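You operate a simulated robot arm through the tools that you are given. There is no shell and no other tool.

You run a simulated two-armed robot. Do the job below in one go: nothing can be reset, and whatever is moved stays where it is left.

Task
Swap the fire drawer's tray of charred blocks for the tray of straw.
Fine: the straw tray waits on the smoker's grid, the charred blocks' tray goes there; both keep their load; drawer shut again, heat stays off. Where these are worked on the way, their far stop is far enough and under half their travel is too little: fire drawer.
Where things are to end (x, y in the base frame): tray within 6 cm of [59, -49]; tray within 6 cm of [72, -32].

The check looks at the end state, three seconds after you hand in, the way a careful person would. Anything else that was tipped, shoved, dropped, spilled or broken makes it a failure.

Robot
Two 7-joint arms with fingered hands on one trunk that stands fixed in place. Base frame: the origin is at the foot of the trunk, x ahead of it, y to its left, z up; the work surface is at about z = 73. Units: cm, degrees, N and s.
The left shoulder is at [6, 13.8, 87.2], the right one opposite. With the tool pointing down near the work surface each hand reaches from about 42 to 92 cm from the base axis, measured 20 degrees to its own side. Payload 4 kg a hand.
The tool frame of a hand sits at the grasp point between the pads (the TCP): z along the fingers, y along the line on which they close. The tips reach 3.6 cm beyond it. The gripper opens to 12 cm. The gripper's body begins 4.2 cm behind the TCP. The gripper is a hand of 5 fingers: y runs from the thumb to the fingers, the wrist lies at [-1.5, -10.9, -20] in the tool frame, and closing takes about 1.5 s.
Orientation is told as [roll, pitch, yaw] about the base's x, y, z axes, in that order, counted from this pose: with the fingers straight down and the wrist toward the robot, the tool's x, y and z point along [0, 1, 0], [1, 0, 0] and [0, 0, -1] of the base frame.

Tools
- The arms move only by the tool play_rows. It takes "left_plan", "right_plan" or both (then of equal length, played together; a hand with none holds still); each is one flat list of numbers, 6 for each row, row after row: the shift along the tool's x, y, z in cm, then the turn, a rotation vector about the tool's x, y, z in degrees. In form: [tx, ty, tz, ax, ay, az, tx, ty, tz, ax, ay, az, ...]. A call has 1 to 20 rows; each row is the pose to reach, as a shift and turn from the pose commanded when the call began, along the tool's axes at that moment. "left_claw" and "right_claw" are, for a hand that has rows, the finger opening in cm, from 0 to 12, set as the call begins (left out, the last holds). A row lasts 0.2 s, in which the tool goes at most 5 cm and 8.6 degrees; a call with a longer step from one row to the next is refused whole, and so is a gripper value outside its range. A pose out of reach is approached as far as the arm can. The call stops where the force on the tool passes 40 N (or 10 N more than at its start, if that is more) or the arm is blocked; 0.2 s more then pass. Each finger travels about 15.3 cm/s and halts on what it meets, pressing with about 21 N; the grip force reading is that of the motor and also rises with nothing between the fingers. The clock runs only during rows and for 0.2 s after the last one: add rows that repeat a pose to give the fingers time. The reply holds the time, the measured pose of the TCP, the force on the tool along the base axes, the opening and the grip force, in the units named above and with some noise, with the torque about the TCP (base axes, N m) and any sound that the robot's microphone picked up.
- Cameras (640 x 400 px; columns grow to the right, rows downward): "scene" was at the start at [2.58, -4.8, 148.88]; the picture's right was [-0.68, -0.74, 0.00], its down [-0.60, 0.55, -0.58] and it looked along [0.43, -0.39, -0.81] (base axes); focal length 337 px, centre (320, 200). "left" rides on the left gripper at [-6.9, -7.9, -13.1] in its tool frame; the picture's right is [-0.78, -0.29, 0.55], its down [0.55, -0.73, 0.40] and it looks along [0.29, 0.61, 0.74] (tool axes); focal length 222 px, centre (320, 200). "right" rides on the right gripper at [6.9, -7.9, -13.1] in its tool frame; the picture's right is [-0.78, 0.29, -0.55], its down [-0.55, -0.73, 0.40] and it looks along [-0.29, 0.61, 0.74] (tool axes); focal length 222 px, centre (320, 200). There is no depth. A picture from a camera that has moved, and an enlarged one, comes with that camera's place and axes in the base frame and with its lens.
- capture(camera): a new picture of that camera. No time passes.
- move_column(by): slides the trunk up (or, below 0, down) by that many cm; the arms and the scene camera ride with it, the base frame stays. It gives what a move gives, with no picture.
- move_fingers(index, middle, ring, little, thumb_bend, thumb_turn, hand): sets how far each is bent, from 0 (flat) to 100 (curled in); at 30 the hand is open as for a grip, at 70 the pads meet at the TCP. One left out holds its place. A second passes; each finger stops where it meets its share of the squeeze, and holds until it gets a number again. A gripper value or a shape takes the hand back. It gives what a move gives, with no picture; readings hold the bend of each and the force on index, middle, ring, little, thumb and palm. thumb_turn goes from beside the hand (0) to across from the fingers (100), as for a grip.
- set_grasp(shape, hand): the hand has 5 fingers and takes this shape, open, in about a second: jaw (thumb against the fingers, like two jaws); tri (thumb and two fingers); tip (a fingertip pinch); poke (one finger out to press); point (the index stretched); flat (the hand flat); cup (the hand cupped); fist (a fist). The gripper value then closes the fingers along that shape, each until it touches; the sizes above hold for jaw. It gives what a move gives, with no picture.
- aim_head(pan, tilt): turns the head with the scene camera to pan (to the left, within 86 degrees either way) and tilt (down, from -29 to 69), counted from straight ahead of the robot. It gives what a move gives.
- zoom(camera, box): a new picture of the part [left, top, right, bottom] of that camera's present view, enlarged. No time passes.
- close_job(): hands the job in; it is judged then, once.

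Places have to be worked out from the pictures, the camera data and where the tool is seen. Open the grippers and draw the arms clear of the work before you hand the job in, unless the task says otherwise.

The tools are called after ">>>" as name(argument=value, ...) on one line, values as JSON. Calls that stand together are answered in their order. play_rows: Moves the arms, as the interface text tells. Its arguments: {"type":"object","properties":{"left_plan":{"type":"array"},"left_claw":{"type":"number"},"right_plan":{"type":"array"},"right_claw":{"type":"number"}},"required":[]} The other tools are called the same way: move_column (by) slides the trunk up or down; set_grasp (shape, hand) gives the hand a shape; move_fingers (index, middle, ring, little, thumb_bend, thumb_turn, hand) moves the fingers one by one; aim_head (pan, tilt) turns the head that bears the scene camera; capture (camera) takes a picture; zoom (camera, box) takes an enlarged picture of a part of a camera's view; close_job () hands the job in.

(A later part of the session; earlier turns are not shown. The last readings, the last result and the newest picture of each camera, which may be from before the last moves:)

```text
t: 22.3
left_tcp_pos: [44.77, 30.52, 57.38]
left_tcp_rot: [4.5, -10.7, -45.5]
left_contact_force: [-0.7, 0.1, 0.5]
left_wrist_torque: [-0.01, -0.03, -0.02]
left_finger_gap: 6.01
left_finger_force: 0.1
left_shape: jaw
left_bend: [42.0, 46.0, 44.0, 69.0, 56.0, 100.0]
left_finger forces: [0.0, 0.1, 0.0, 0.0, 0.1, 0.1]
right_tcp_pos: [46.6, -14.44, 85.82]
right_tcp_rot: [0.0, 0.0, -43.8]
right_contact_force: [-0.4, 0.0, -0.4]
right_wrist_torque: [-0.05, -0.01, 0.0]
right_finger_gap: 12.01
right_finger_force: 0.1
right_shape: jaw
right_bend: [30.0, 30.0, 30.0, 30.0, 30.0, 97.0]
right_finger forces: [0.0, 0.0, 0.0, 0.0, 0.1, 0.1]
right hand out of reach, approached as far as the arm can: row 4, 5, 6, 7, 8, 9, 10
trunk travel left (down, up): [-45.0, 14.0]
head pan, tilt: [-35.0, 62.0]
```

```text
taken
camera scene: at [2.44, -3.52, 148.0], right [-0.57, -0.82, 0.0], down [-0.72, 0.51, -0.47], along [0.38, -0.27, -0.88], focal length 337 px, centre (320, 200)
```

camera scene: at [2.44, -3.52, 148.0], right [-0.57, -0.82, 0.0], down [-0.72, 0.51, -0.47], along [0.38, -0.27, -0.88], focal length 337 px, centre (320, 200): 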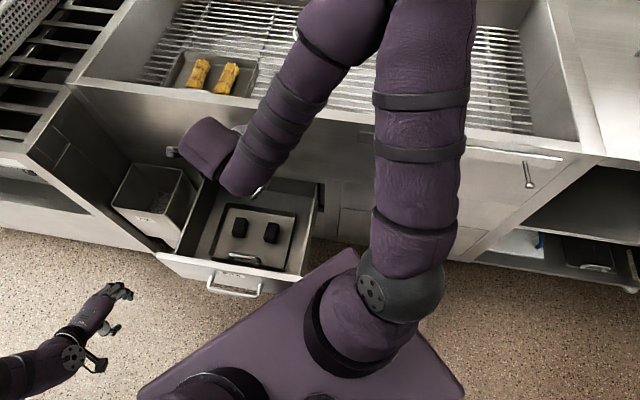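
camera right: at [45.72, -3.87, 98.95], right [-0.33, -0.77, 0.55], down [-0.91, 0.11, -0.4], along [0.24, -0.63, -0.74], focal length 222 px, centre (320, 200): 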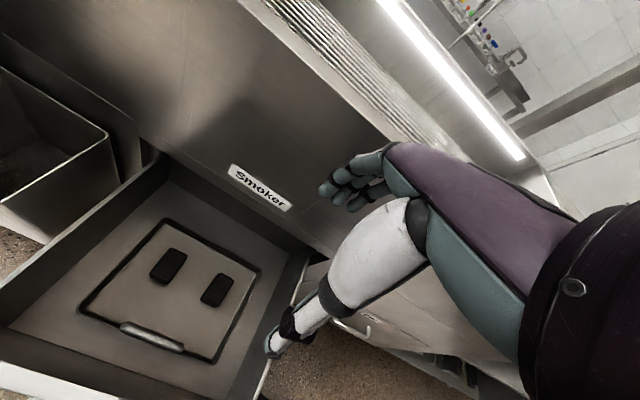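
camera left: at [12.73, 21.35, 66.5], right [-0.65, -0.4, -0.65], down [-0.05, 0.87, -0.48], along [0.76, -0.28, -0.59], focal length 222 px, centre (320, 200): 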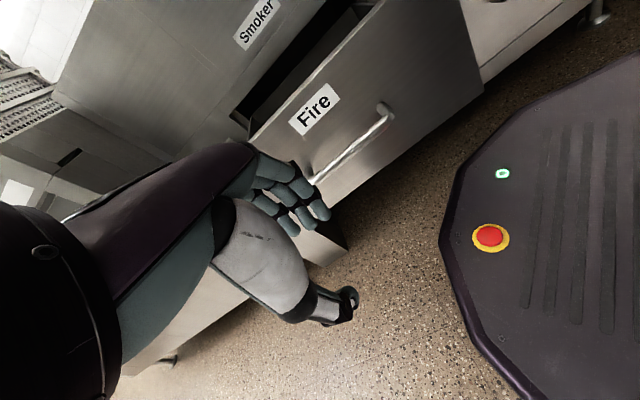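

Yaw -45° isn't natural for the right arm here; the left arm suits the handles better. From this right view I can still measure the tray handle, so I zoom on it.

>>> zoom(camera="right", box=[60, 210, 290, 370])

>>> zoom(camera="scene", box=[190, 180, 330, 300])

```text
2.50 times, centred on (175, 290) of right
camera zoom: at [45.72, -3.87, 98.95], right [-0.33, -0.77, 0.55], down [-0.91, 0.11, -0.4], along [0.24, -0.63, -0.74], focal length 555 px, centre (682, -25)
```

zoom: 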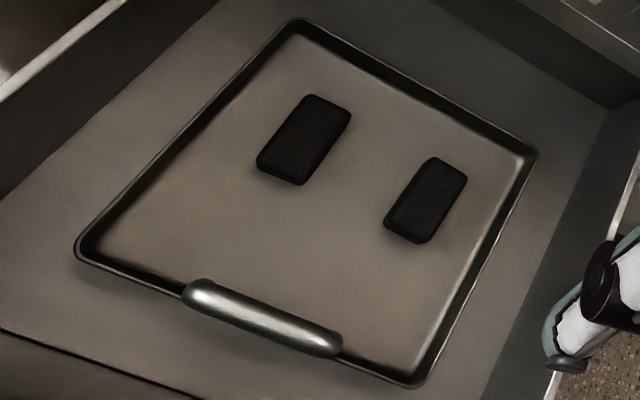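

```text
3.33 times, centred on (260, 240) of scene
camera zoom: at [2.44, -3.52, 148.0], right [-0.57, -0.82, 0.0], down [-0.72, 0.51, -0.47], along [0.38, -0.27, -0.88], focal length 1123 px, centre (520, 67)
```

zoom: 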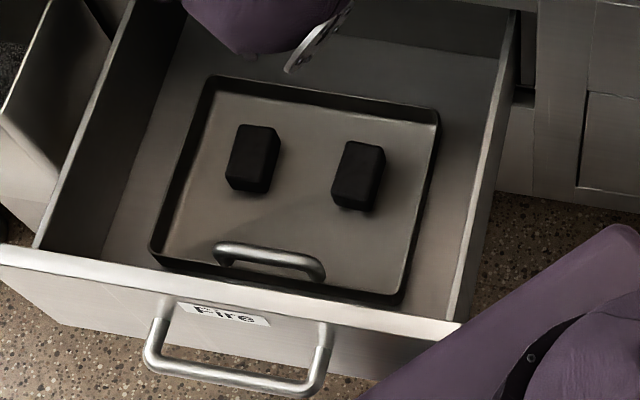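

The charred tray's handle bar is at D≈32.6, L 22.8–32.8, z≈47.3, only ~3 cm above the rim, ~10 cm long. I retreat the right arm to its own side first.

>>> play_rows(right_plan=[-3.3, 1.8, -0.8, 0, 0, -6.5, -6.6, 3.7, -1.6, 0, 0, -13, -9.9, 5.5, -2.4, 0, 0, -19.5, -13.2, 7.4, -3.2, 0, 0, -26, -16.5, 9.2, -4, 0, 0, -32.5, -19.8, 11, -4.8, 0, 0, -39, -23, 12.9, -5.5, 0, 0, -44, -23, 12.9, -5.5, 0, 0, -44])

>>> capture(camera="scene")

```text
t: 23.2
left_tcp_pos: [44.49, 30.5, 57.43]
left_tcp_rot: [4.6, -10.9, -45.7]
left_contact_force: [-0.5, 0.2, -0.4]
left_wrist_torque: [0.0, 0.03, -0.01]
left_finger_gap: 6.0
left_finger_force: 0.1
left_shape: jaw
left_bend: [42.0, 46.0, 44.0, 69.0, 56.0, 100.0]
left_finger forces: [0.0, 0.0, 0.0, 0.1, 0.0, 0.0]
right_tcp_pos: [47.67, -21.93, 89.34]
right_tcp_rot: [-0.4, 2.7, -25.6]
right_contact_force: [-34.4, 27.9, 39.5]
right_wrist_torque: [-2.02, -1.85, -0.45]
right_finger_gap: 11.57
right_finger_force: 0.1
right_shape: jaw
right_bend: [30.0, 35.0, 33.0, 33.0, 30.0, 97.0]
right_finger forces: [0.1, 14.2, 35.1, 10.8, 0.1, 0.1]
right hand out of reach, approached as far as the arm can: row 1, 2, 3, 4
trunk travel left (down, up): [-45.0, 14.0]
head pan, tilt: [-35.0, 62.0]
stopped in row 4 (right hand): the force on the tool passed its limit at 53 N (the readings are from after the stop); the commanded pose is now the measured one
```

```text
taken
camera scene: at [2.06, -3.45, 148.04], right [-0.57, -0.82, 0.0], down [-0.72, 0.51, -0.47], along [0.39, -0.27, -0.88], focal length 337 px, centre (320, 200)
```

scene: 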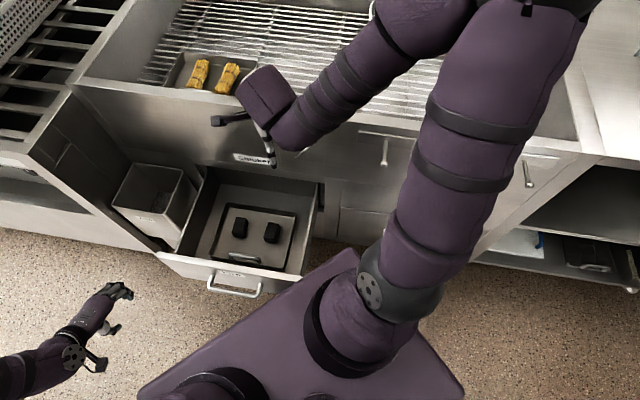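

The right fingers brushed the smoker's front rim (rim is higher than I assumed). I back off up and away from the smoker.

>>> play_rows(right_plan=[0, 0, -1, 0, 0, 0, 0.3, -1, -2.5, 0, 0, 0, 0.5, -2, -4.5, 0, 0, 0, 0.8, -3, -6.5, 0, 0, 0, 0.8, -3, -8, 0, 0, 0, 0.8, -3, -8, 0, 0, 0])

>>> capture(camera="scene")

>>> capture(camera="right")

```text
t: 23.5
left_tcp_pos: [44.86, 30.52, 57.21]
left_tcp_rot: [4.5, -10.8, -45.5]
left_contact_force: [-0.5, 0.9, -0.6]
left_wrist_torque: [-0.06, -0.03, -0.02]
left_finger_gap: 5.97
left_finger_force: 0.0
left_shape: jaw
left_bend: [42.0, 46.0, 44.0, 69.0, 56.0, 100.0]
left_finger forces: [0.0, 0.1, 0.1, 0.1, 0.0, 0.1]
right_tcp_pos: [48.65, -20.26, 90.15]
right_tcp_rot: [0.0, 2.4, -23.5]
right_contact_force: [0.9, 2.3, 1.3]
right_wrist_torque: [-0.19, 0.07, 0.0]
right_finger_gap: 11.98
right_finger_force: 0.1
right_shape: jaw
right_bend: [30.0, 30.0, 30.0, 30.0, 30.0, 97.0]
right_finger forces: [0.1, 0.0, 0.0, 0.0, 0.0, 0.0]
trunk travel left (down, up): [-45.0, 14.0]
head pan, tilt: [-35.0, 62.0]
stopped in row 1 (right hand): the arm was blocked; the commanded pose is now the measured one
```

```text
taken
camera scene: at [2.53, -3.3, 147.96], right [-0.57, -0.82, 0.0], down [-0.72, 0.51, -0.47], along [0.38, -0.27, -0.88], focal length 337 px, centre (320, 200)
```

scene: 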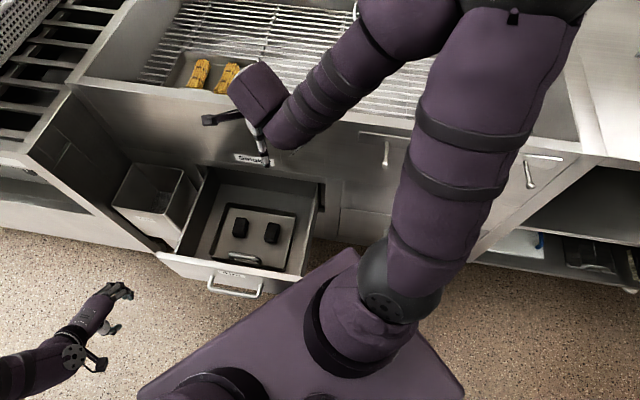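

```text
taken
camera right: at [44.6, -10.94, 103.6], right [-0.03, -0.85, 0.53], down [-0.91, -0.2, -0.37], along [0.42, -0.49, -0.76], focal length 222 px, centre (320, 200)
```

right: 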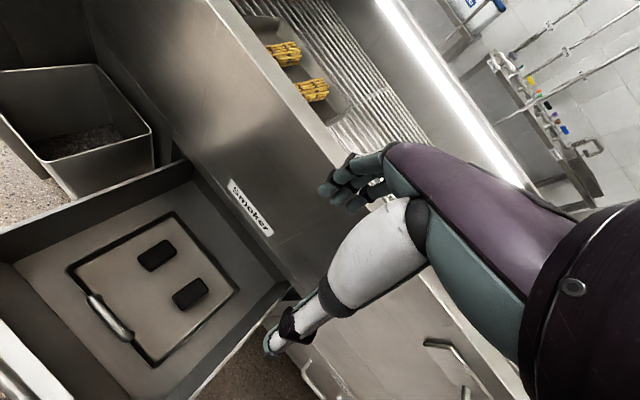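

Contact has released. I raise the right hand in small steps and move it back toward its own side.

>>> play_rows(right_plan=[0, 0, -0.8, 0, 0, 0, 0, 0, -2, 0, 0, 0, 0, 0, -4, 0, 0, 0, 0, 0, -6, 0, 0, 0, 0, 0, -8, 0, 0, 0, 0, 0, -10, 0, 0, 0])

```text
t: 24.9
left_tcp_pos: [44.81, 30.35, 57.31]
left_tcp_rot: [4.6, -10.7, -45.6]
left_contact_force: [0.0, 0.8, 0.3]
left_wrist_torque: [0.0, 0.0, 0.01]
left_finger_gap: 5.99
left_finger_force: 0.1
left_shape: jaw
left_bend: [42.0, 46.0, 44.0, 69.0, 56.0, 100.0]
left_finger forces: [0.0, 0.0, 0.1, 0.0, 0.0, 0.0]
right_tcp_pos: [48.66, -21.6, 99.63]
right_tcp_rot: [0.1, 3.0, -25.0]
right_contact_force: [0.1, -0.9, 0.1]
right_wrist_torque: [0.03, 0.0, 0.01]
right_finger_gap: 12.0
right_finger_force: 0.1
right_shape: jaw
right_bend: [30.0, 30.0, 30.0, 30.0, 30.0, 97.0]
right_finger forces: [0.1, 0.1, 0.0, 0.1, 0.0, 0.0]
trunk travel left (down, up): [-45.0, 14.0]
head pan, tilt: [-35.0, 62.0]
```

The rim of the smoker triangulates to z≈87 (front plane D≈57), so trays sit in a ~10 cm deep basin. I swing the right hand to its own side and turn it to yaw +45 (ready for pinching a tray's right wall if needed).

>>> play_rows(right_plan=[-2.7, 0.4, 0, 0, 0, -7, -5.4, 0.8, 0, 0, 0, -14, -8.1, 1.2, 0, 0, 0, -21, -10.8, 1.7, 0, 0, 0, -28, -13.5, 2.1, 0, 0, 0, -35, -16.2, 2.5, 0, 0, 0, -42, -18.9, 2.9, 0, 0, 0, -49, -21.6, 3.4, 0, 0, 0, -56, -24, 3.8, 0, 0, 0, -63, -24, 3.8, 0, 0, 0, -70, -24, 3.8, 0, 0, 0, -70])

>>> capture(camera="right")

>>> capture(camera="scene")

```text
t: 27.3
left_tcp_pos: [44.91, 30.42, 57.21]
left_tcp_rot: [4.5, -10.8, -45.5]
left_contact_force: [-0.7, 0.8, -1.0]
left_wrist_torque: [-0.03, -0.01, -0.02]
left_finger_gap: 5.98
left_finger_force: 0.1
left_shape: jaw
left_bend: [42.0, 46.0, 44.0, 69.0, 56.0, 100.0]
left_finger forces: [0.0, 0.0, 0.0, 0.0, 0.0, 0.0]
right_tcp_pos: [42.11, -44.91, 99.28]
right_tcp_rot: [3.1, 0.9, 45.0]
right_contact_force: [0.2, -0.3, -0.2]
right_wrist_torque: [0.01, 0.01, 0.06]
right_finger_gap: 12.02
right_finger_force: 0.1
right_shape: jaw
right_bend: [30.0, 30.0, 30.0, 30.0, 30.0, 97.0]
right_finger forces: [0.0, 0.0, 0.0, 0.1, 0.0, 0.1]
trunk travel left (down, up): [-45.0, 14.0]
head pan, tilt: [-35.0, 62.0]
```

```text
taken
camera right: at [32.2, -45.98, 112.98], right [0.79, -0.36, 0.5], down [-0.15, -0.9, -0.41], along [0.6, 0.25, -0.76], focal length 222 px, centre (320, 200)
```

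right: 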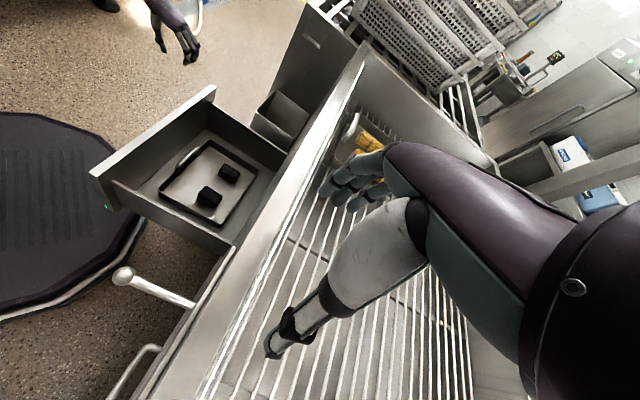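

```text
taken
camera scene: at [2.5, -3.57, 147.99], right [-0.57, -0.82, 0.0], down [-0.72, 0.51, -0.47], along [0.38, -0.27, -0.88], focal length 337 px, centre (320, 200)
```

scene: 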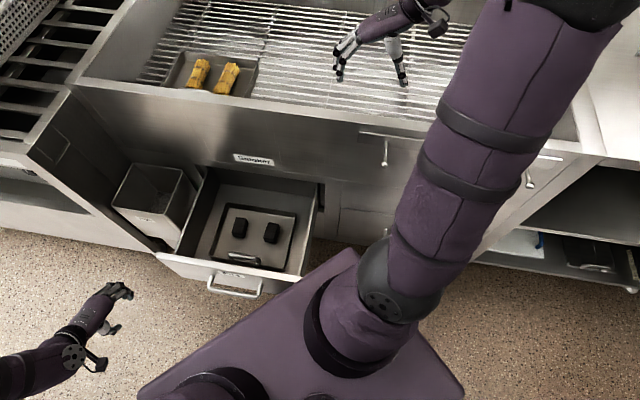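

This right-hand view shows the drawer and tray from the side. I zoom there to measure panel top, wall heights and gaps.

>>> zoom(camera="right", box=[80, 70, 320, 260])

>>> zoom(camera="scene", box=[140, 170, 340, 310])

```text
2.11 times, centred on (200, 165) of right
camera zoom: at [32.2, -45.98, 112.98], right [0.79, -0.36, 0.5], down [-0.15, -0.9, -0.41], along [0.6, 0.25, -0.76], focal length 468 px, centre (573, 274)
```

zoom: 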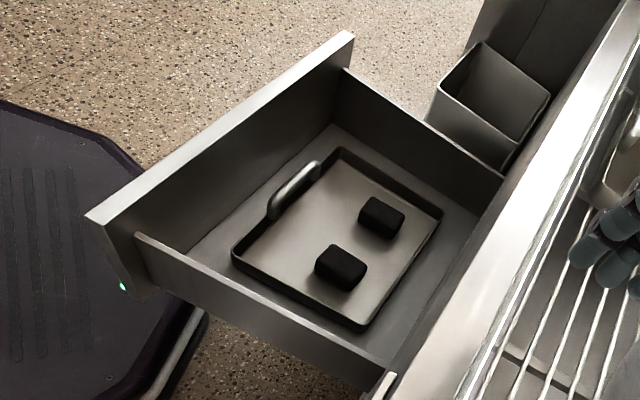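

```text
2.86 times, centred on (240, 240) of scene
camera zoom: at [2.5, -3.57, 147.99], right [-0.57, -0.82, 0.0], down [-0.72, 0.51, -0.47], along [0.38, -0.27, -0.88], focal length 962 px, centre (549, 86)
```

zoom: 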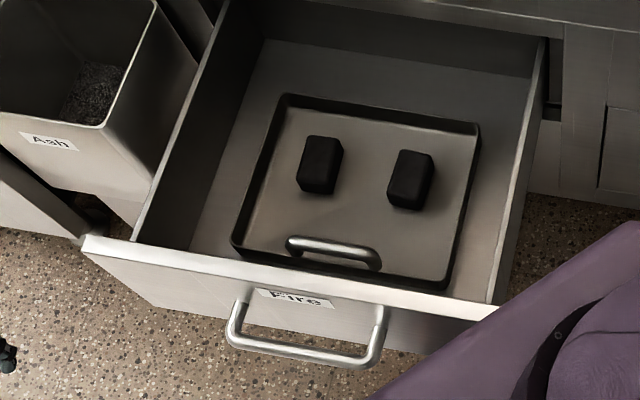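

Panel top is z≈58.9 with its inner face near D=28.3; the tray bar is at D≈32.6, L≈27.6, z≈47.6. I bring the left hand up and over to a point above that bar, tilted 18° so the hand body clears the panel.

>>> play_rows(left_plan=[0.3, 0.7, -3.7, 0, 0, 0, 0.6, 1.4, -7.4, 0, 0, 0, 0.9, 2.1, -11, 0, 0, 0, 1.16, 2.8, -14.7, 0, 0, 0, -2.06, 5.6, -14.3, 3.6, -0.56, 0.08, -5.28, 8.4, -13.9, 7.2, -1.1, 0.15, -8.5, 11.2, -13.5, 10.8, -1.7, 0.22, -11.7, 14.0, -13.0, 14.4, -2.25, 0.3, -14.9, 16.9, -12.6, 18, -2.8, 0.37, -18.2, 19.7, -12.2, 21.6, -3.4, 0.45, -21.4, 22.5, -11.8, 25.2, -3.9, 0.52, -24.6, 25.3, -11.4, 28.8, -4.5, 0.6, -24.6, 25.3, -11.4, 28.8, -4.5, 0.6], left_claw=4)

>>> capture(camera="left")

>>> capture(camera="right")

>>> capture(camera="scene")

```text
t: 30.1
left_tcp_pos: [42.96, -4.02, 71.25]
left_tcp_rot: [0.0, 18.1, -45.0]
left_contact_force: [-0.1, 0.1, -0.7]
left_wrist_torque: [0.0, -0.05, 0.04]
left_finger_gap: 4.05
left_finger_force: 0.1
left_shape: jaw
left_bend: [50.0, 53.0, 52.0, 71.0, 67.0, 100.0]
left_finger forces: [0.0, 0.0, 0.1, 0.0, 0.0, 0.1]
right_tcp_pos: [42.1, -45.07, 99.38]
right_tcp_rot: [2.9, 1.0, 45.1]
right_contact_force: [0.1, 0.7, 0.5]
right_wrist_torque: [0.01, 0.01, -0.02]
right_finger_gap: 12.02
right_finger_force: 0.1
right_shape: jaw
right_bend: [30.0, 30.0, 30.0, 30.0, 30.0, 97.0]
right_finger forces: [0.1, 0.1, 0.1, 0.0, 0.1, 0.0]
trunk travel left (down, up): [-45.0, 14.0]
head pan, tilt: [-35.0, 62.0]
```

```text
taken
camera left: at [35.46, -6.43, 86.13], right [-0.87, -0.24, -0.43], down [-0.19, 0.97, -0.15], along [0.45, -0.05, -0.89], focal length 222 px, centre (320, 200)
```

left: 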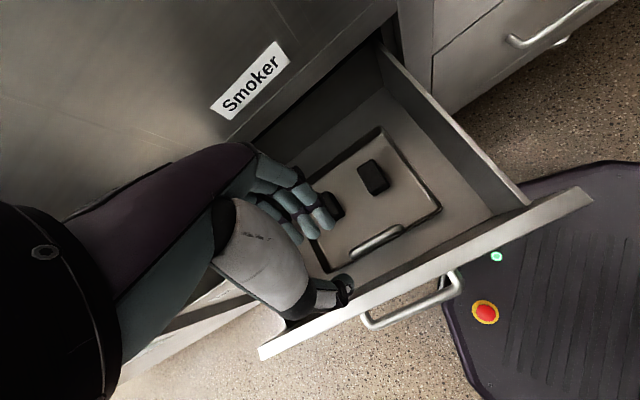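

```text
taken
camera right: at [32.21, -45.95, 112.97], right [0.79, -0.36, 0.5], down [-0.15, -0.9, -0.41], along [0.6, 0.25, -0.76], focal length 222 px, centre (320, 200)
```

right: 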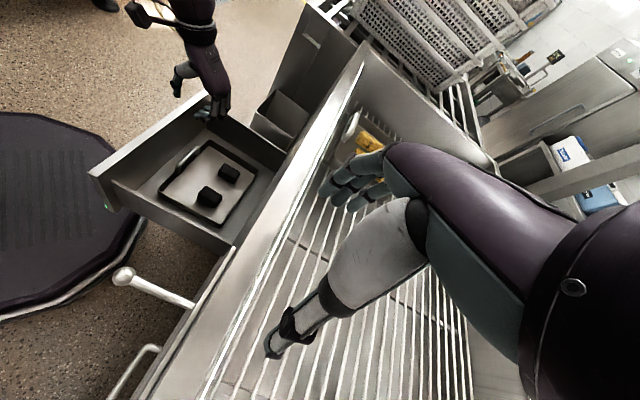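

```text
taken
camera scene: at [2.5, -3.57, 147.99], right [-0.57, -0.82, 0.0], down [-0.72, 0.51, -0.47], along [0.38, -0.27, -0.88], focal length 337 px, centre (320, 200)
```

scene: 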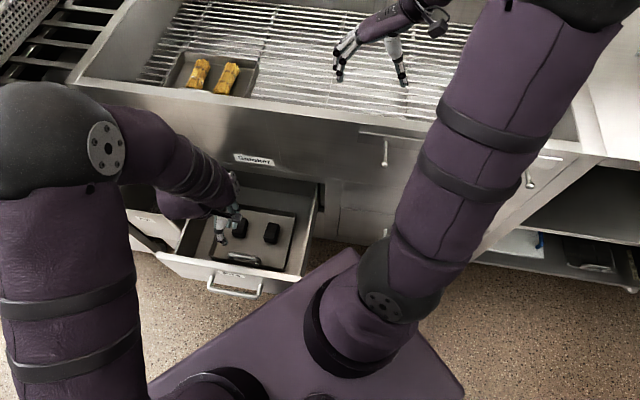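

The hand is right above the bar (prediction of the bar in the left view matches). I descend straight down to just above the bar and check.

>>> play_rows(left_plan=[0, 1.24, 3.8, 0, 0, 0, 0, 2.47, 7.6, 0, 0, 0, 0, 3.7, 11.4, 0, 0, 0, 0, 4.64, 14.3, 0, 0, 0, 0, 5.25, 16.2, 0, 0, 0, 0, 5.25, 16.2, 0, 0, 0], left_claw=4)

>>> capture(camera="left")

>>> zoom(camera="right", box=[80, 20, 320, 220])

>>> zoom(camera="scene", box=[140, 170, 340, 310])

```text
t: 31.5
left_tcp_pos: [42.83, -3.89, 53.96]
left_tcp_rot: [0.0, 18.1, -45.0]
left_contact_force: [-0.2, 0.6, 0.7]
left_wrist_torque: [-0.01, 0.01, 0.01]
left_finger_gap: 4.03
left_finger_force: 0.1
left_shape: jaw
left_bend: [50.0, 53.0, 52.0, 71.0, 67.0, 100.0]
left_finger forces: [0.0, 0.0, 0.0, 0.1, 0.1, 0.0]
right_tcp_pos: [42.04, -45.1, 99.3]
right_tcp_rot: [3.0, 0.8, 45.1]
right_contact_force: [0.1, -0.4, 0.6]
right_wrist_torque: [-0.01, -0.01, -0.01]
right_finger_gap: 12.02
right_finger_force: 0.0
right_shape: jaw
right_bend: [30.0, 30.0, 30.0, 30.0, 30.0, 97.0]
right_finger forces: [0.0, 0.1, 0.0, 0.0, 0.0, 0.0]
trunk travel left (down, up): [-45.0, 14.0]
head pan, tilt: [-35.0, 62.0]
```

```text
taken
camera left: at [35.42, -6.35, 68.85], right [-0.87, -0.24, -0.43], down [-0.19, 0.97, -0.15], along [0.45, -0.05, -0.89], focal length 222 px, centre (320, 200)
```

left: 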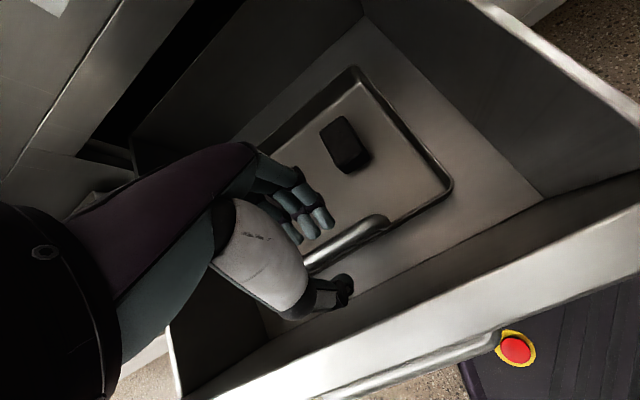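

```text
2.00 times, centred on (200, 120) of right
camera zoom: at [32.2, -45.98, 112.96], right [0.79, -0.36, 0.5], down [-0.15, -0.9, -0.41], along [0.6, 0.25, -0.76], focal length 444 px, centre (560, 360)
```

zoom: 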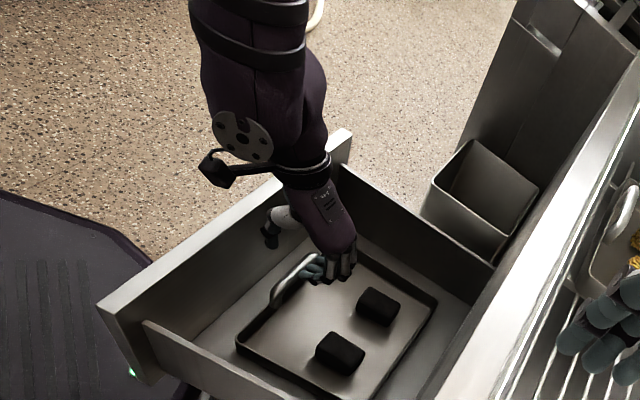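

```text
2.86 times, centred on (240, 240) of scene
camera zoom: at [2.51, -3.59, 147.99], right [-0.57, -0.82, 0.0], down [-0.72, 0.51, -0.47], along [0.38, -0.27, -0.88], focal length 962 px, centre (549, 86)
```

zoom: 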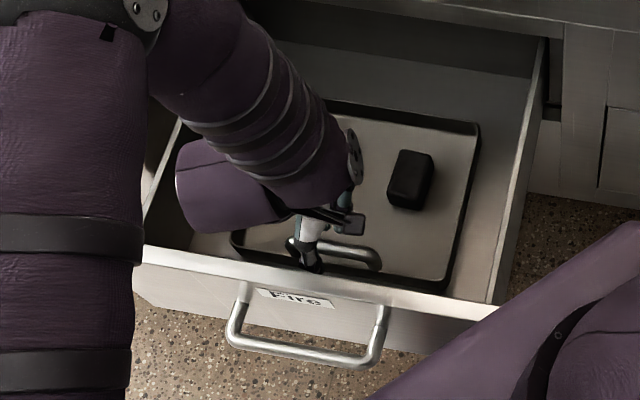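

Fingers are inside and thumb outside the bar as wanted. I descend the last ~6 cm and look.

>>> play_rows(left_plan=[0, 0.62, 1.9, 0, 0, 0, 0, 1.24, 3.8, 0, 0, 0, 0, 1.85, 5.7, 0, 0, 0, 0, 1.85, 5.7, 0, 0, 0])

>>> capture(camera="left")

>>> zoom(camera="right", box=[120, 70, 280, 190])

```text
t: 32.5
left_tcp_pos: [42.86, -3.84, 48.1]
left_tcp_rot: [0.0, 18.1, -45.0]
left_contact_force: [0.3, -0.4, 0.2]
left_wrist_torque: [-0.01, -0.01, 0.04]
left_finger_gap: 4.05
left_finger_force: 0.1
left_shape: jaw
left_bend: [50.0, 53.0, 52.0, 71.0, 67.0, 100.0]
left_finger forces: [0.0, 0.0, 0.1, 0.0, 0.0, 0.0]
right_tcp_pos: [42.11, -45.06, 99.23]
right_tcp_rot: [3.0, 1.0, 44.9]
right_contact_force: [0.8, -0.3, -0.3]
right_wrist_torque: [0.0, -0.02, 0.02]
right_finger_gap: 11.97
right_finger_force: 0.0
right_shape: jaw
right_bend: [30.0, 30.0, 30.0, 30.0, 30.0, 97.0]
right_finger forces: [0.0, 0.0, 0.0, 0.1, 0.0, 0.0]
trunk travel left (down, up): [-45.0, 14.0]
head pan, tilt: [-35.0, 62.0]
```

```text
taken
camera left: at [35.4, -6.32, 62.94], right [-0.87, -0.24, -0.43], down [-0.19, 0.97, -0.15], along [0.45, -0.05, -0.89], focal length 222 px, centre (320, 200)
```

left: 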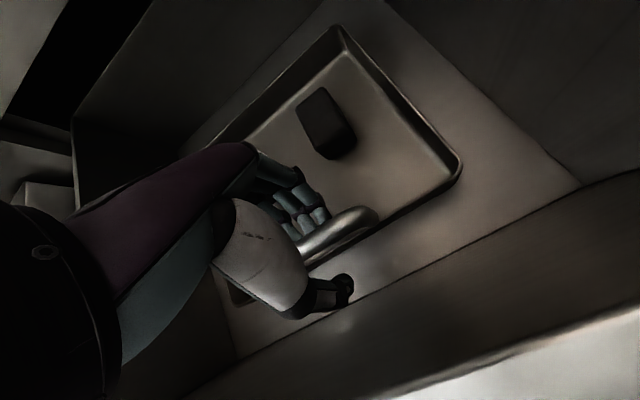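

```text
3.33 times, centred on (200, 130) of right
camera zoom: at [32.2, -45.98, 112.96], right [0.79, -0.36, 0.5], down [-0.15, -0.9, -0.41], along [0.6, 0.25, -0.76], focal length 740 px, centre (720, 433)
```

zoom: 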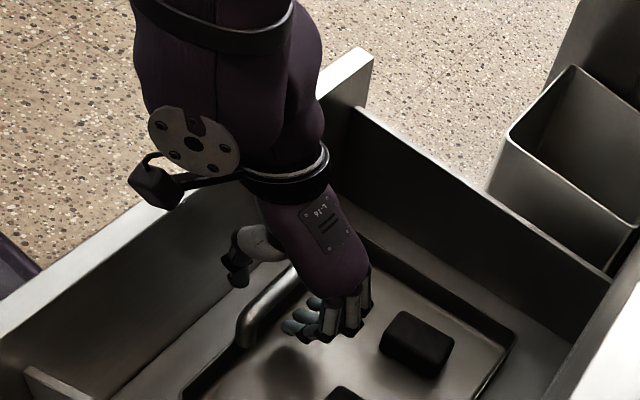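

No contact yet and the bar lies between fingers and thumb. I close the left hand on the bar.

>>> play_rows(left_plan=[0, 0.1, 0.3, 0, 0, 0, 0, 0.1, 0.3, 0, 0, 0, 0, 0.1, 0.3, 0, 0, 0, 0, 0.1, 0.3, 0, 0, 0, 0, 0.1, 0.3, 0, 0, 0, 0, 0.1, 0.3, 0, 0, 0, 0, 0.1, 0.3, 0, 0, 0, 0, 0.1, 0.3, 0, 0, 0], left_claw=0)

>>> capture(camera="left")

>>> zoom(camera="right", box=[120, 70, 280, 190])

```text
t: 34.3
left_tcp_pos: [42.73, -3.74, 47.78]
left_tcp_rot: [0.0, 18.1, -44.9]
left_contact_force: [-3.3, 1.1, 7.0]
left_wrist_torque: [-0.14, -0.13, -0.02]
left_finger_gap: 0.27
left_finger_force: 20.9
left_shape: jaw
left_bend: [71.0, 68.0, 70.0, 70.0, 73.0, 100.0]
left_finger forces: [8.9, 3.0, 0.1, 1.6, 20.1, 0.0]
right_tcp_pos: [41.94, -45.12, 99.32]
right_tcp_rot: [2.9, 0.9, 45.0]
right_contact_force: [-0.2, -0.3, -0.1]
right_wrist_torque: [0.01, 0.0, -0.03]
right_finger_gap: 11.97
right_finger_force: 0.1
right_shape: jaw
right_bend: [30.0, 30.0, 30.0, 30.0, 30.0, 97.0]
right_finger forces: [0.0, 0.1, 0.1, 0.0, 0.1, 0.0]
trunk travel left (down, up): [-45.0, 14.0]
head pan, tilt: [-35.0, 62.0]
```

```text
taken
camera left: at [35.42, -6.33, 62.7], right [-0.87, -0.24, -0.43], down [-0.19, 0.97, -0.15], along [0.45, -0.05, -0.89], focal length 222 px, centre (320, 200)
```

left: 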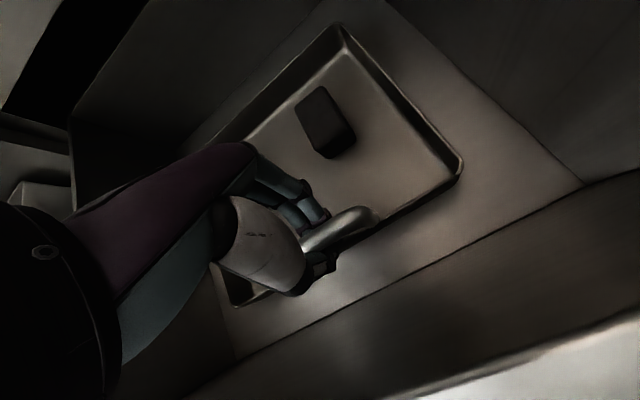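

```text
3.33 times, centred on (200, 130) of right
camera zoom: at [32.16, -45.98, 112.98], right [0.79, -0.36, 0.5], down [-0.15, -0.9, -0.41], along [0.6, 0.25, -0.76], focal length 740 px, centre (720, 433)
```

zoom: 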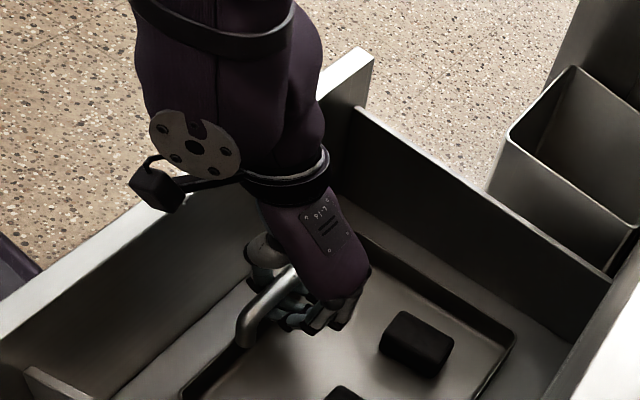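

The hand is closed around the bar (thumb and index loaded). I test-lift by 1.5 cm to see weight and how the tray hangs.

>>> play_rows(left_plan=[0, -0.15, -0.48, 0, 0, 0, 0, -0.31, -0.95, 0, 0, 0, 0, -0.46, -1.43, 0, 0, 0, 0, -0.46, -1.43, 0, 0, 0, 0, -0.46, -1.43, 0, 0, 0])

>>> capture(camera="left")

>>> zoom(camera="right", box=[120, 70, 280, 190])

```text
t: 35.5
left_tcp_pos: [42.76, -4.05, 49.42]
left_tcp_rot: [0.1, 18.0, -45.0]
left_contact_force: [0.2, -0.7, -2.8]
left_wrist_torque: [-0.1, 0.01, -0.04]
left_finger_gap: 0.1
left_finger_force: 21.1
left_shape: jaw
left_bend: [71.0, 68.0, 70.0, 70.0, 73.0, 100.0]
left_finger forces: [9.3, 3.2, 0.1, 1.9, 13.1, 0.0]
right_tcp_pos: [42.02, -44.94, 99.47]
right_tcp_rot: [3.0, 0.9, 45.1]
right_contact_force: [-1.1, 0.1, 0.0]
right_wrist_torque: [0.03, 0.0, 0.02]
right_finger_gap: 11.97
right_finger_force: 0.0
right_shape: jaw
right_bend: [30.0, 30.0, 30.0, 30.0, 30.0, 97.0]
right_finger forces: [0.0, 0.1, 0.1, 0.1, 0.0, 0.0]
trunk travel left (down, up): [-45.0, 14.0]
head pan, tilt: [-35.0, 62.0]
```

```text
taken
camera left: at [35.47, -6.41, 64.29], right [-0.87, -0.24, -0.43], down [-0.19, 0.97, -0.15], along [0.45, -0.05, -0.89], focal length 222 px, centre (320, 200)
```

left: 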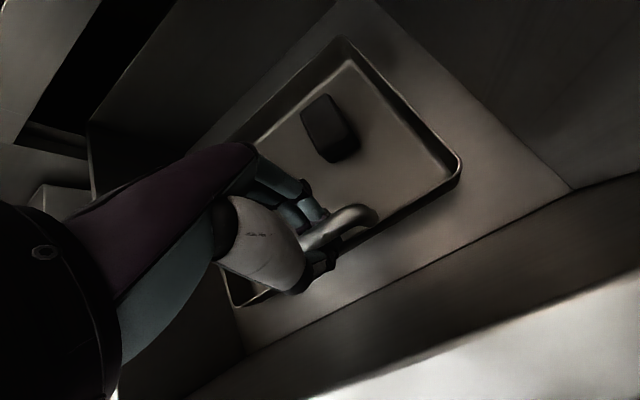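

```text
3.33 times, centred on (200, 130) of right
camera zoom: at [32.22, -45.99, 112.95], right [0.79, -0.36, 0.5], down [-0.15, -0.9, -0.41], along [0.6, 0.25, -0.76], focal length 740 px, centre (720, 433)
```

zoom: 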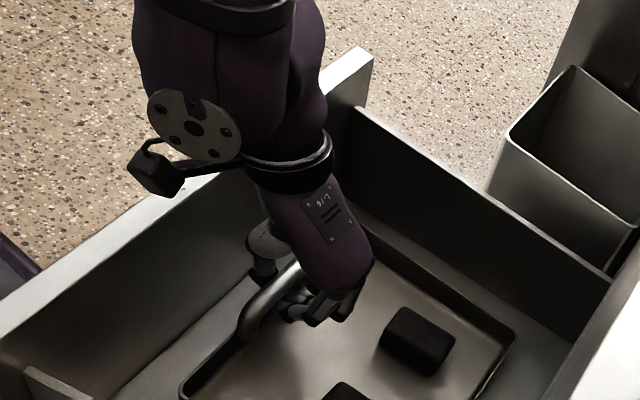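

The front of the tray lifts with only ~3 N on the hand, so it's light. I lift another 3 cm to see if it hangs level or tilts.

>>> play_rows(left_plan=[0, -0.31, -0.95, 0, 0, 0, 0, -0.62, -1.9, 0, 0, 0, 0, -0.93, -2.85, 0, 0, 0, 0, -0.93, -2.85, 0, 0, 0])

>>> capture(camera="left")

>>> zoom(camera="right", box=[100, 60, 320, 230])

```text
t: 36.5
left_tcp_pos: [42.84, -3.96, 52.39]
left_tcp_rot: [0.0, 18.0, -44.9]
left_contact_force: [0.7, -0.7, -4.1]
left_wrist_torque: [-0.03, 0.09, -0.02]
left_finger_gap: 0.08
left_finger_force: 21.0
left_shape: jaw
left_bend: [71.0, 68.0, 70.0, 70.0, 73.0, 100.0]
left_finger forces: [0.0, 2.6, 0.0, 2.5, 12.2, 0.0]
right_tcp_pos: [42.13, -44.96, 99.28]
right_tcp_rot: [3.0, 0.8, 45.1]
right_contact_force: [0.3, 0.0, 0.3]
right_wrist_torque: [0.02, 0.0, 0.0]
right_finger_gap: 12.01
right_finger_force: 0.2
right_shape: jaw
right_bend: [30.0, 30.0, 30.0, 30.0, 30.0, 97.0]
right_finger forces: [0.0, 0.1, 0.0, 0.0, 0.1, 0.1]
trunk travel left (down, up): [-45.0, 14.0]
head pan, tilt: [-35.0, 62.0]
```

```text
taken
camera left: at [35.46, -6.45, 67.24], right [-0.87, -0.24, -0.43], down [-0.19, 0.97, -0.15], along [0.45, -0.05, -0.89], focal length 222 px, centre (320, 200)
```

left: 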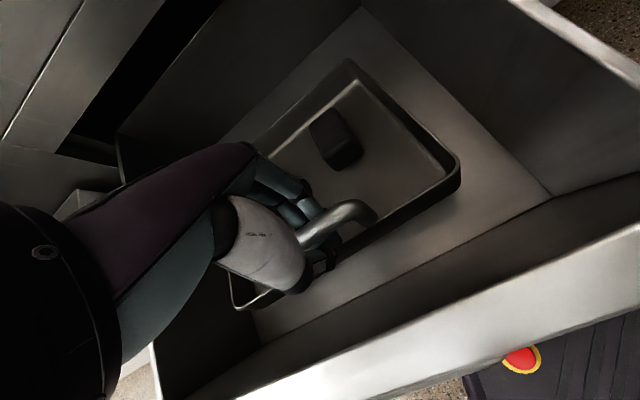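

```text
2.35 times, centred on (210, 145) of right
camera zoom: at [32.21, -45.98, 112.95], right [0.79, -0.36, 0.5], down [-0.15, -0.9, -0.41], along [0.6, 0.25, -0.76], focal length 523 px, centre (579, 329)
```

zoom: 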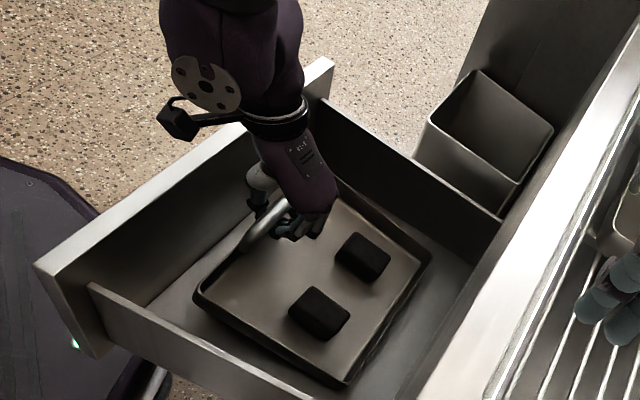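

The tray pivots on its back edge, i.e. it won't stay level from the handle alone, so I'll use both hands: left on the handle, right pinching the right wall near the back. First I set the front back down.

>>> play_rows(left_plan=[0, 0.31, 0.95, 0, 0, 0, 0, 0.62, 1.9, 0, 0, 0, 0, 0.93, 2.85, 0, 0, 0, 0, 1.2, 3.7, 0, 0, 0, 0, 1.33, 4.1, 0, 0, 0, 0, 1.33, 4.1, 0, 0, 0])

>>> play_rows(right_plan=[3.5, 1, 0, 0, 0, 0, 7, 2, 0, 0, 0, 0, 9.5, 5, 0, 0, 0, 0, 10.5, 8.5, 0, 0, 0, 0, 10.5, 12.5, 0, 0, 0, 0, 10.5, 16.5, 0, 0, 0, 0, 10.5, 16.5, 0, 0, 0, 0], right_claw=5)

>>> capture(camera="scene")

>>> capture(camera="right")

```text
t: 37.9
left_tcp_pos: [42.94, -3.97, 48.17]
left_tcp_rot: [0.0, 17.9, -44.9]
left_contact_force: [-0.1, -1.0, 15.8]
left_wrist_torque: [0.05, -0.08, -0.03]
left_finger_gap: 0.19
left_finger_force: 20.9
left_shape: jaw
left_bend: [72.0, 72.0, 70.0, 71.0, 73.0, 100.0]
left_finger forces: [0.0, 0.0, 0.0, 1.3, 1.2, 0.1]
right_tcp_pos: [42.1, -45.05, 99.57]
right_tcp_rot: [2.9, 0.9, 44.9]
right_contact_force: [-0.2, -0.7, -0.2]
right_wrist_torque: [-0.03, -0.04, 0.01]
right_finger_gap: 12.03
right_finger_force: 0.1
right_shape: jaw
right_bend: [30.0, 30.0, 30.0, 30.0, 30.0, 97.0]
right_finger forces: [0.1, 0.1, 0.0, 0.1, 0.0, 0.0]
trunk travel left (down, up): [-45.0, 14.0]
head pan, tilt: [-35.0, 62.0]
```

```text
t: 39.5
left_tcp_pos: [42.8, -3.92, 48.07]
left_tcp_rot: [0.0, 18.0, -45.0]
left_contact_force: [1.2, -2.1, 19.7]
left_wrist_torque: [-0.01, -0.13, -0.07]
left_finger_gap: 0.21
left_finger_force: 21.6
left_shape: jaw
left_bend: [72.0, 72.0, 70.0, 71.0, 74.0, 100.0]
left_finger forces: [0.0, 14.6, 0.0, 1.5, 1.9, 0.1]
right_tcp_pos: [46.31, -25.81, 99.85]
right_tcp_rot: [3.0, 1.0, 45.0]
right_contact_force: [-1.8, 0.4, -0.2]
right_wrist_torque: [-0.01, 0.02, 0.0]
right_finger_gap: 5.0
right_finger_force: 0.1
right_shape: jaw
right_bend: [46.0, 49.0, 48.0, 70.0, 64.0, 100.0]
right_finger forces: [0.0, 0.1, 0.0, 0.0, 0.0, 0.0]
trunk travel left (down, up): [-45.0, 14.0]
head pan, tilt: [-35.0, 62.0]
```

```text
taken
camera scene: at [2.42, -3.58, 148.0], right [-0.57, -0.82, 0.0], down [-0.72, 0.51, -0.47], along [0.39, -0.27, -0.88], focal length 337 px, centre (320, 200)
```

scene: 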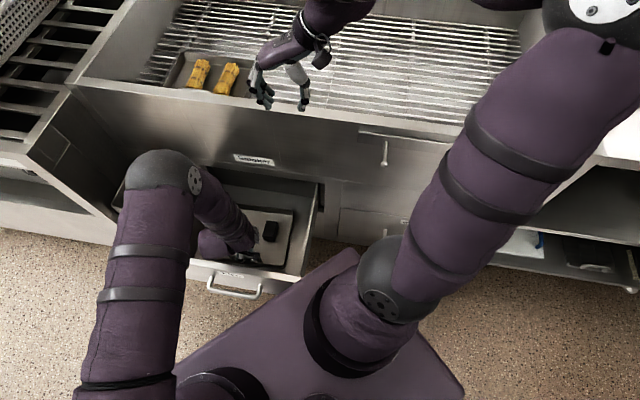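

```text
taken
camera right: at [36.39, -26.79, 113.38], right [0.79, -0.36, 0.5], down [-0.15, -0.9, -0.41], along [0.6, 0.25, -0.76], focal length 222 px, centre (320, 200)
```

right: 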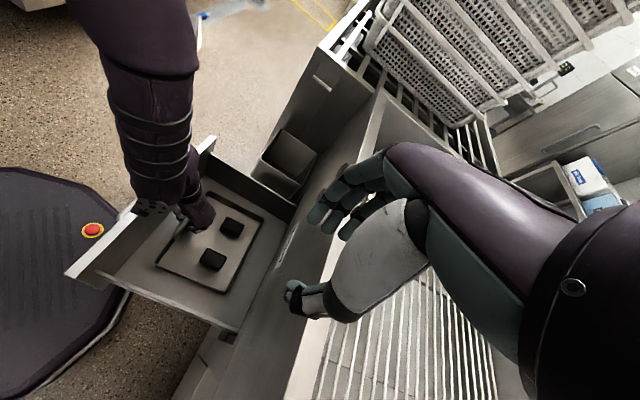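

Right hand is above the right-rear side of the tray. I tilt it slightly and lower it toward the right wall (staying above it), keeping the left hand still.

>>> play_rows(right_plan=[2.0, 1.2, 2, 2, -0.6, 0, 2.77, 1.63, 6, 4, -1.2, 0, 2.77, 1.63, 10.5, 6, -1.8, 0.1, 2.77, 1.63, 15, 8, -2.4, 0.2, 2.77, 1.63, 20, 9, -2.9, 0.2, 2.77, 1.63, 25, 9, -2.9, 0.2, 2.77, 1.63, 29.5, 9, -2.9, 0.2, 2.77, 1.63, 34, 9, -2.9, 0.2, 2.77, 1.63, 34, 9, -2.9, 0.2], right_claw=5)

>>> capture(camera="right")

>>> capture(camera="scene")

>>> capture(camera="left")

```text
t: 41.5
left_tcp_pos: [42.81, -3.81, 48.03]
left_tcp_rot: [0.0, 18.1, -45.0]
left_contact_force: [1.7, 0.2, 18.4]
left_wrist_torque: [0.06, -0.12, -0.08]
left_finger_gap: 0.24
left_finger_force: 20.7
left_shape: jaw
left_bend: [72.0, 72.0, 70.0, 71.0, 74.0, 100.0]
left_finger forces: [0.0, 0.0, 0.0, 1.5, 2.6, 0.0]
right_tcp_pos: [43.81, -21.77, 66.03]
right_tcp_rot: [0.0, 9.8, 45.2]
right_contact_force: [-0.9, -0.6, 0.7]
right_wrist_torque: [-0.03, -0.02, 0.02]
right_finger_gap: 5.01
right_finger_force: 0.0
right_shape: jaw
right_bend: [46.0, 49.0, 48.0, 70.0, 64.0, 100.0]
right_finger forces: [0.0, 0.0, 0.1, 0.1, 0.0, 0.0]
trunk travel left (down, up): [-45.0, 14.0]
head pan, tilt: [-35.0, 62.0]
```

```text
taken
camera right: at [34.98, -20.75, 80.17], right [0.82, -0.29, 0.49], down [-0.17, -0.95, -0.27], along [0.54, 0.14, -0.83], focal length 222 px, centre (320, 200)
```

right: 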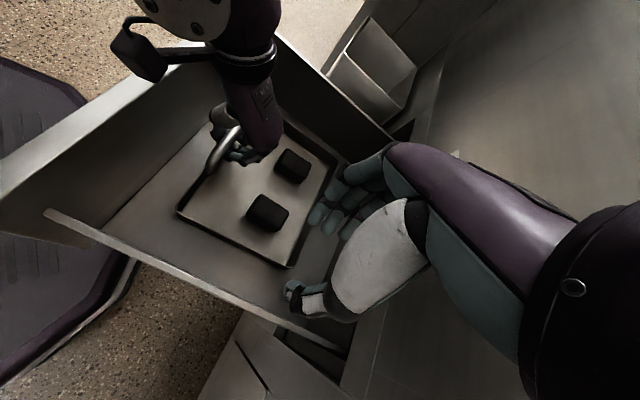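

```text
taken
camera scene: at [2.43, -3.6, 147.99], right [-0.57, -0.82, 0.0], down [-0.72, 0.51, -0.47], along [0.38, -0.27, -0.88], focal length 337 px, centre (320, 200)
```

scene: 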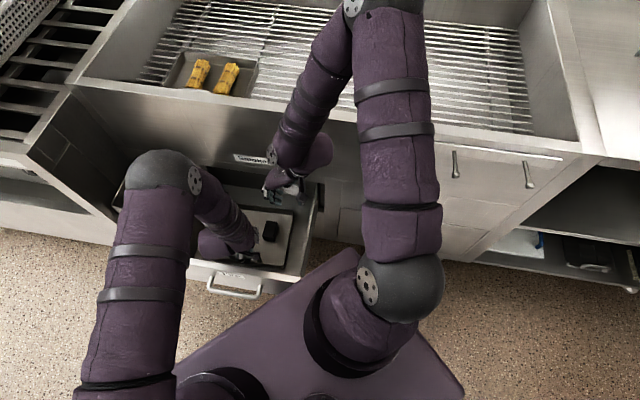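

```text
taken
camera left: at [35.43, -6.38, 62.92], right [-0.87, -0.24, -0.43], down [-0.19, 0.97, -0.15], along [0.45, -0.05, -0.89], focal length 222 px, centre (320, 200)
```

left: 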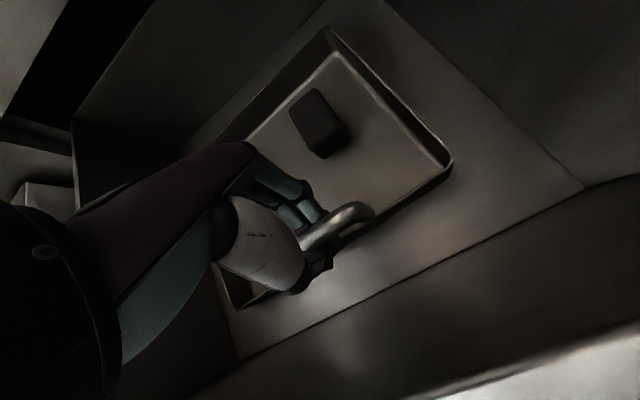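

I compare the wall's position with the right hand: it seems ~1.3 cm further left than assumed. I zoom for accuracy.

>>> zoom(camera="right", box=[160, 120, 360, 320])

>>> zoom(camera="scene", box=[180, 140, 340, 310])

```text
2.00 times, centred on (260, 220) of right
camera zoom: at [34.98, -20.75, 80.17], right [0.82, -0.29, 0.49], down [-0.17, -0.95, -0.27], along [0.54, 0.14, -0.83], focal length 444 px, centre (440, 160)
```

zoom: 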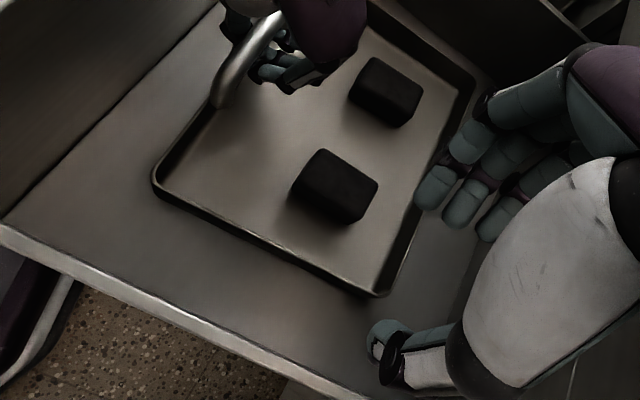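

```text
2.35 times, centred on (260, 225) of scene
camera zoom: at [2.43, -3.6, 147.99], right [-0.57, -0.82, 0.0], down [-0.72, 0.51, -0.47], along [0.38, -0.27, -0.88], focal length 793 px, centre (461, 141)
```

zoom: 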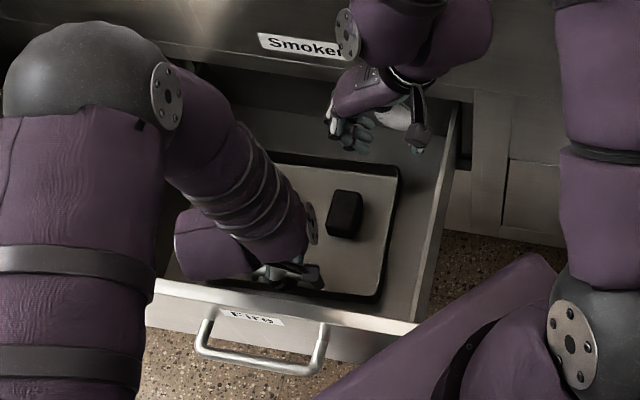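

I shift 1.2 cm left (in smoker axes) and lower the right hand to just above the wall.

>>> play_rows(right_plan=[-0.4, 1.18, -0.2, 0, 0, 0, -0.5, 1.88, 3.7, 0, 0, 0, -0.5, 2.57, 7.7, 0, 0, 0, -0.5, 3.27, 11.6, 0, 0, 0, -0.5, 3.6, 13.6, 0, 0, 0, -0.5, 3.6, 13.6, 0, 0, 0], right_claw=4)

>>> capture(camera="right")

>>> capture(camera="left")

```text
t: 42.9
left_tcp_pos: [42.77, -3.85, 48.03]
left_tcp_rot: [0.0, 18.1, -44.9]
left_contact_force: [0.6, 0.1, 15.7]
left_wrist_torque: [0.05, -0.09, -0.07]
left_finger_gap: 0.2
left_finger_force: 20.6
left_shape: jaw
left_bend: [72.0, 72.0, 70.0, 71.0, 74.0, 100.0]
left_finger forces: [0.0, 0.0, 0.1, 1.6, 2.4, 0.0]
right_tcp_pos: [45.22, -21.4, 51.92]
right_tcp_rot: [0.0, 9.9, 45.1]
right_contact_force: [0.5, -0.3, -0.6]
right_wrist_torque: [0.02, 0.0, 0.02]
right_finger_gap: 4.04
right_finger_force: 0.0
right_shape: jaw
right_bend: [50.0, 53.0, 52.0, 71.0, 67.0, 100.0]
right_finger forces: [0.0, 0.0, 0.1, 0.0, 0.1, 0.0]
trunk travel left (down, up): [-45.0, 14.0]
head pan, tilt: [-35.0, 62.0]
```

```text
taken
camera right: at [36.33, -20.29, 66.21], right [0.82, -0.29, 0.49], down [-0.17, -0.95, -0.27], along [0.54, 0.14, -0.83], focal length 222 px, centre (320, 200)
```

right: 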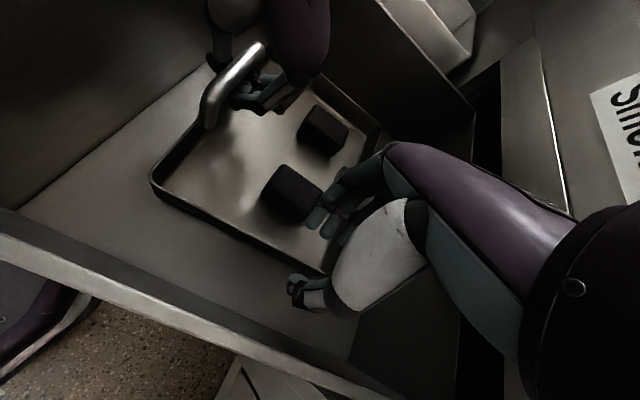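

```text
taken
camera left: at [35.43, -6.37, 62.93], right [-0.87, -0.24, -0.43], down [-0.19, 0.97, -0.15], along [0.45, -0.05, -0.89], focal length 222 px, centre (320, 200)
```

left: 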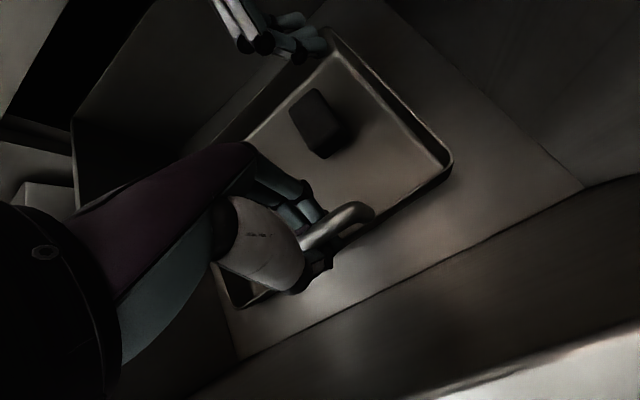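

>>> zoom(camera="right", box=[220, 130, 400, 330])

>>> zoom(camera="scene", box=[220, 150, 340, 300])

```text
2.00 times, centred on (310, 230) of right
camera zoom: at [36.33, -20.29, 66.21], right [0.82, -0.29, 0.49], down [-0.17, -0.95, -0.27], along [0.54, 0.14, -0.83], focal length 444 px, centre (340, 140)
```

zoom: 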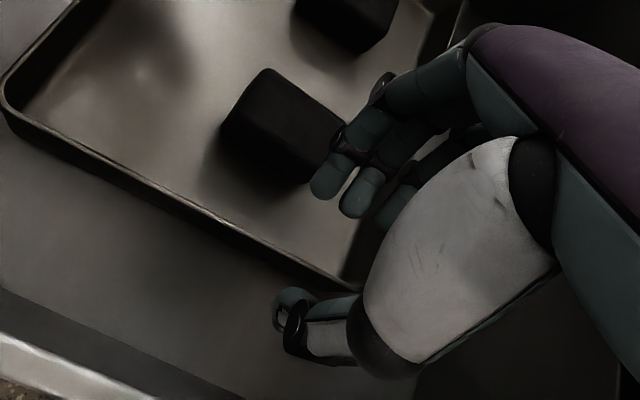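

```text
2.67 times, centred on (280, 225) of scene
camera zoom: at [2.43, -3.59, 147.99], right [-0.57, -0.82, 0.0], down [-0.72, 0.51, -0.47], along [0.39, -0.27, -0.88], focal length 898 px, centre (427, 133)
```

zoom: 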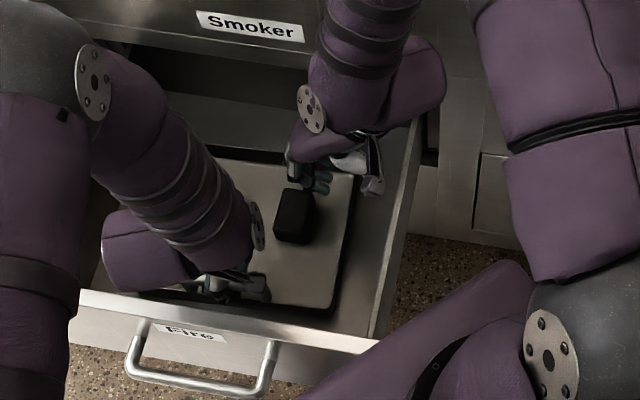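

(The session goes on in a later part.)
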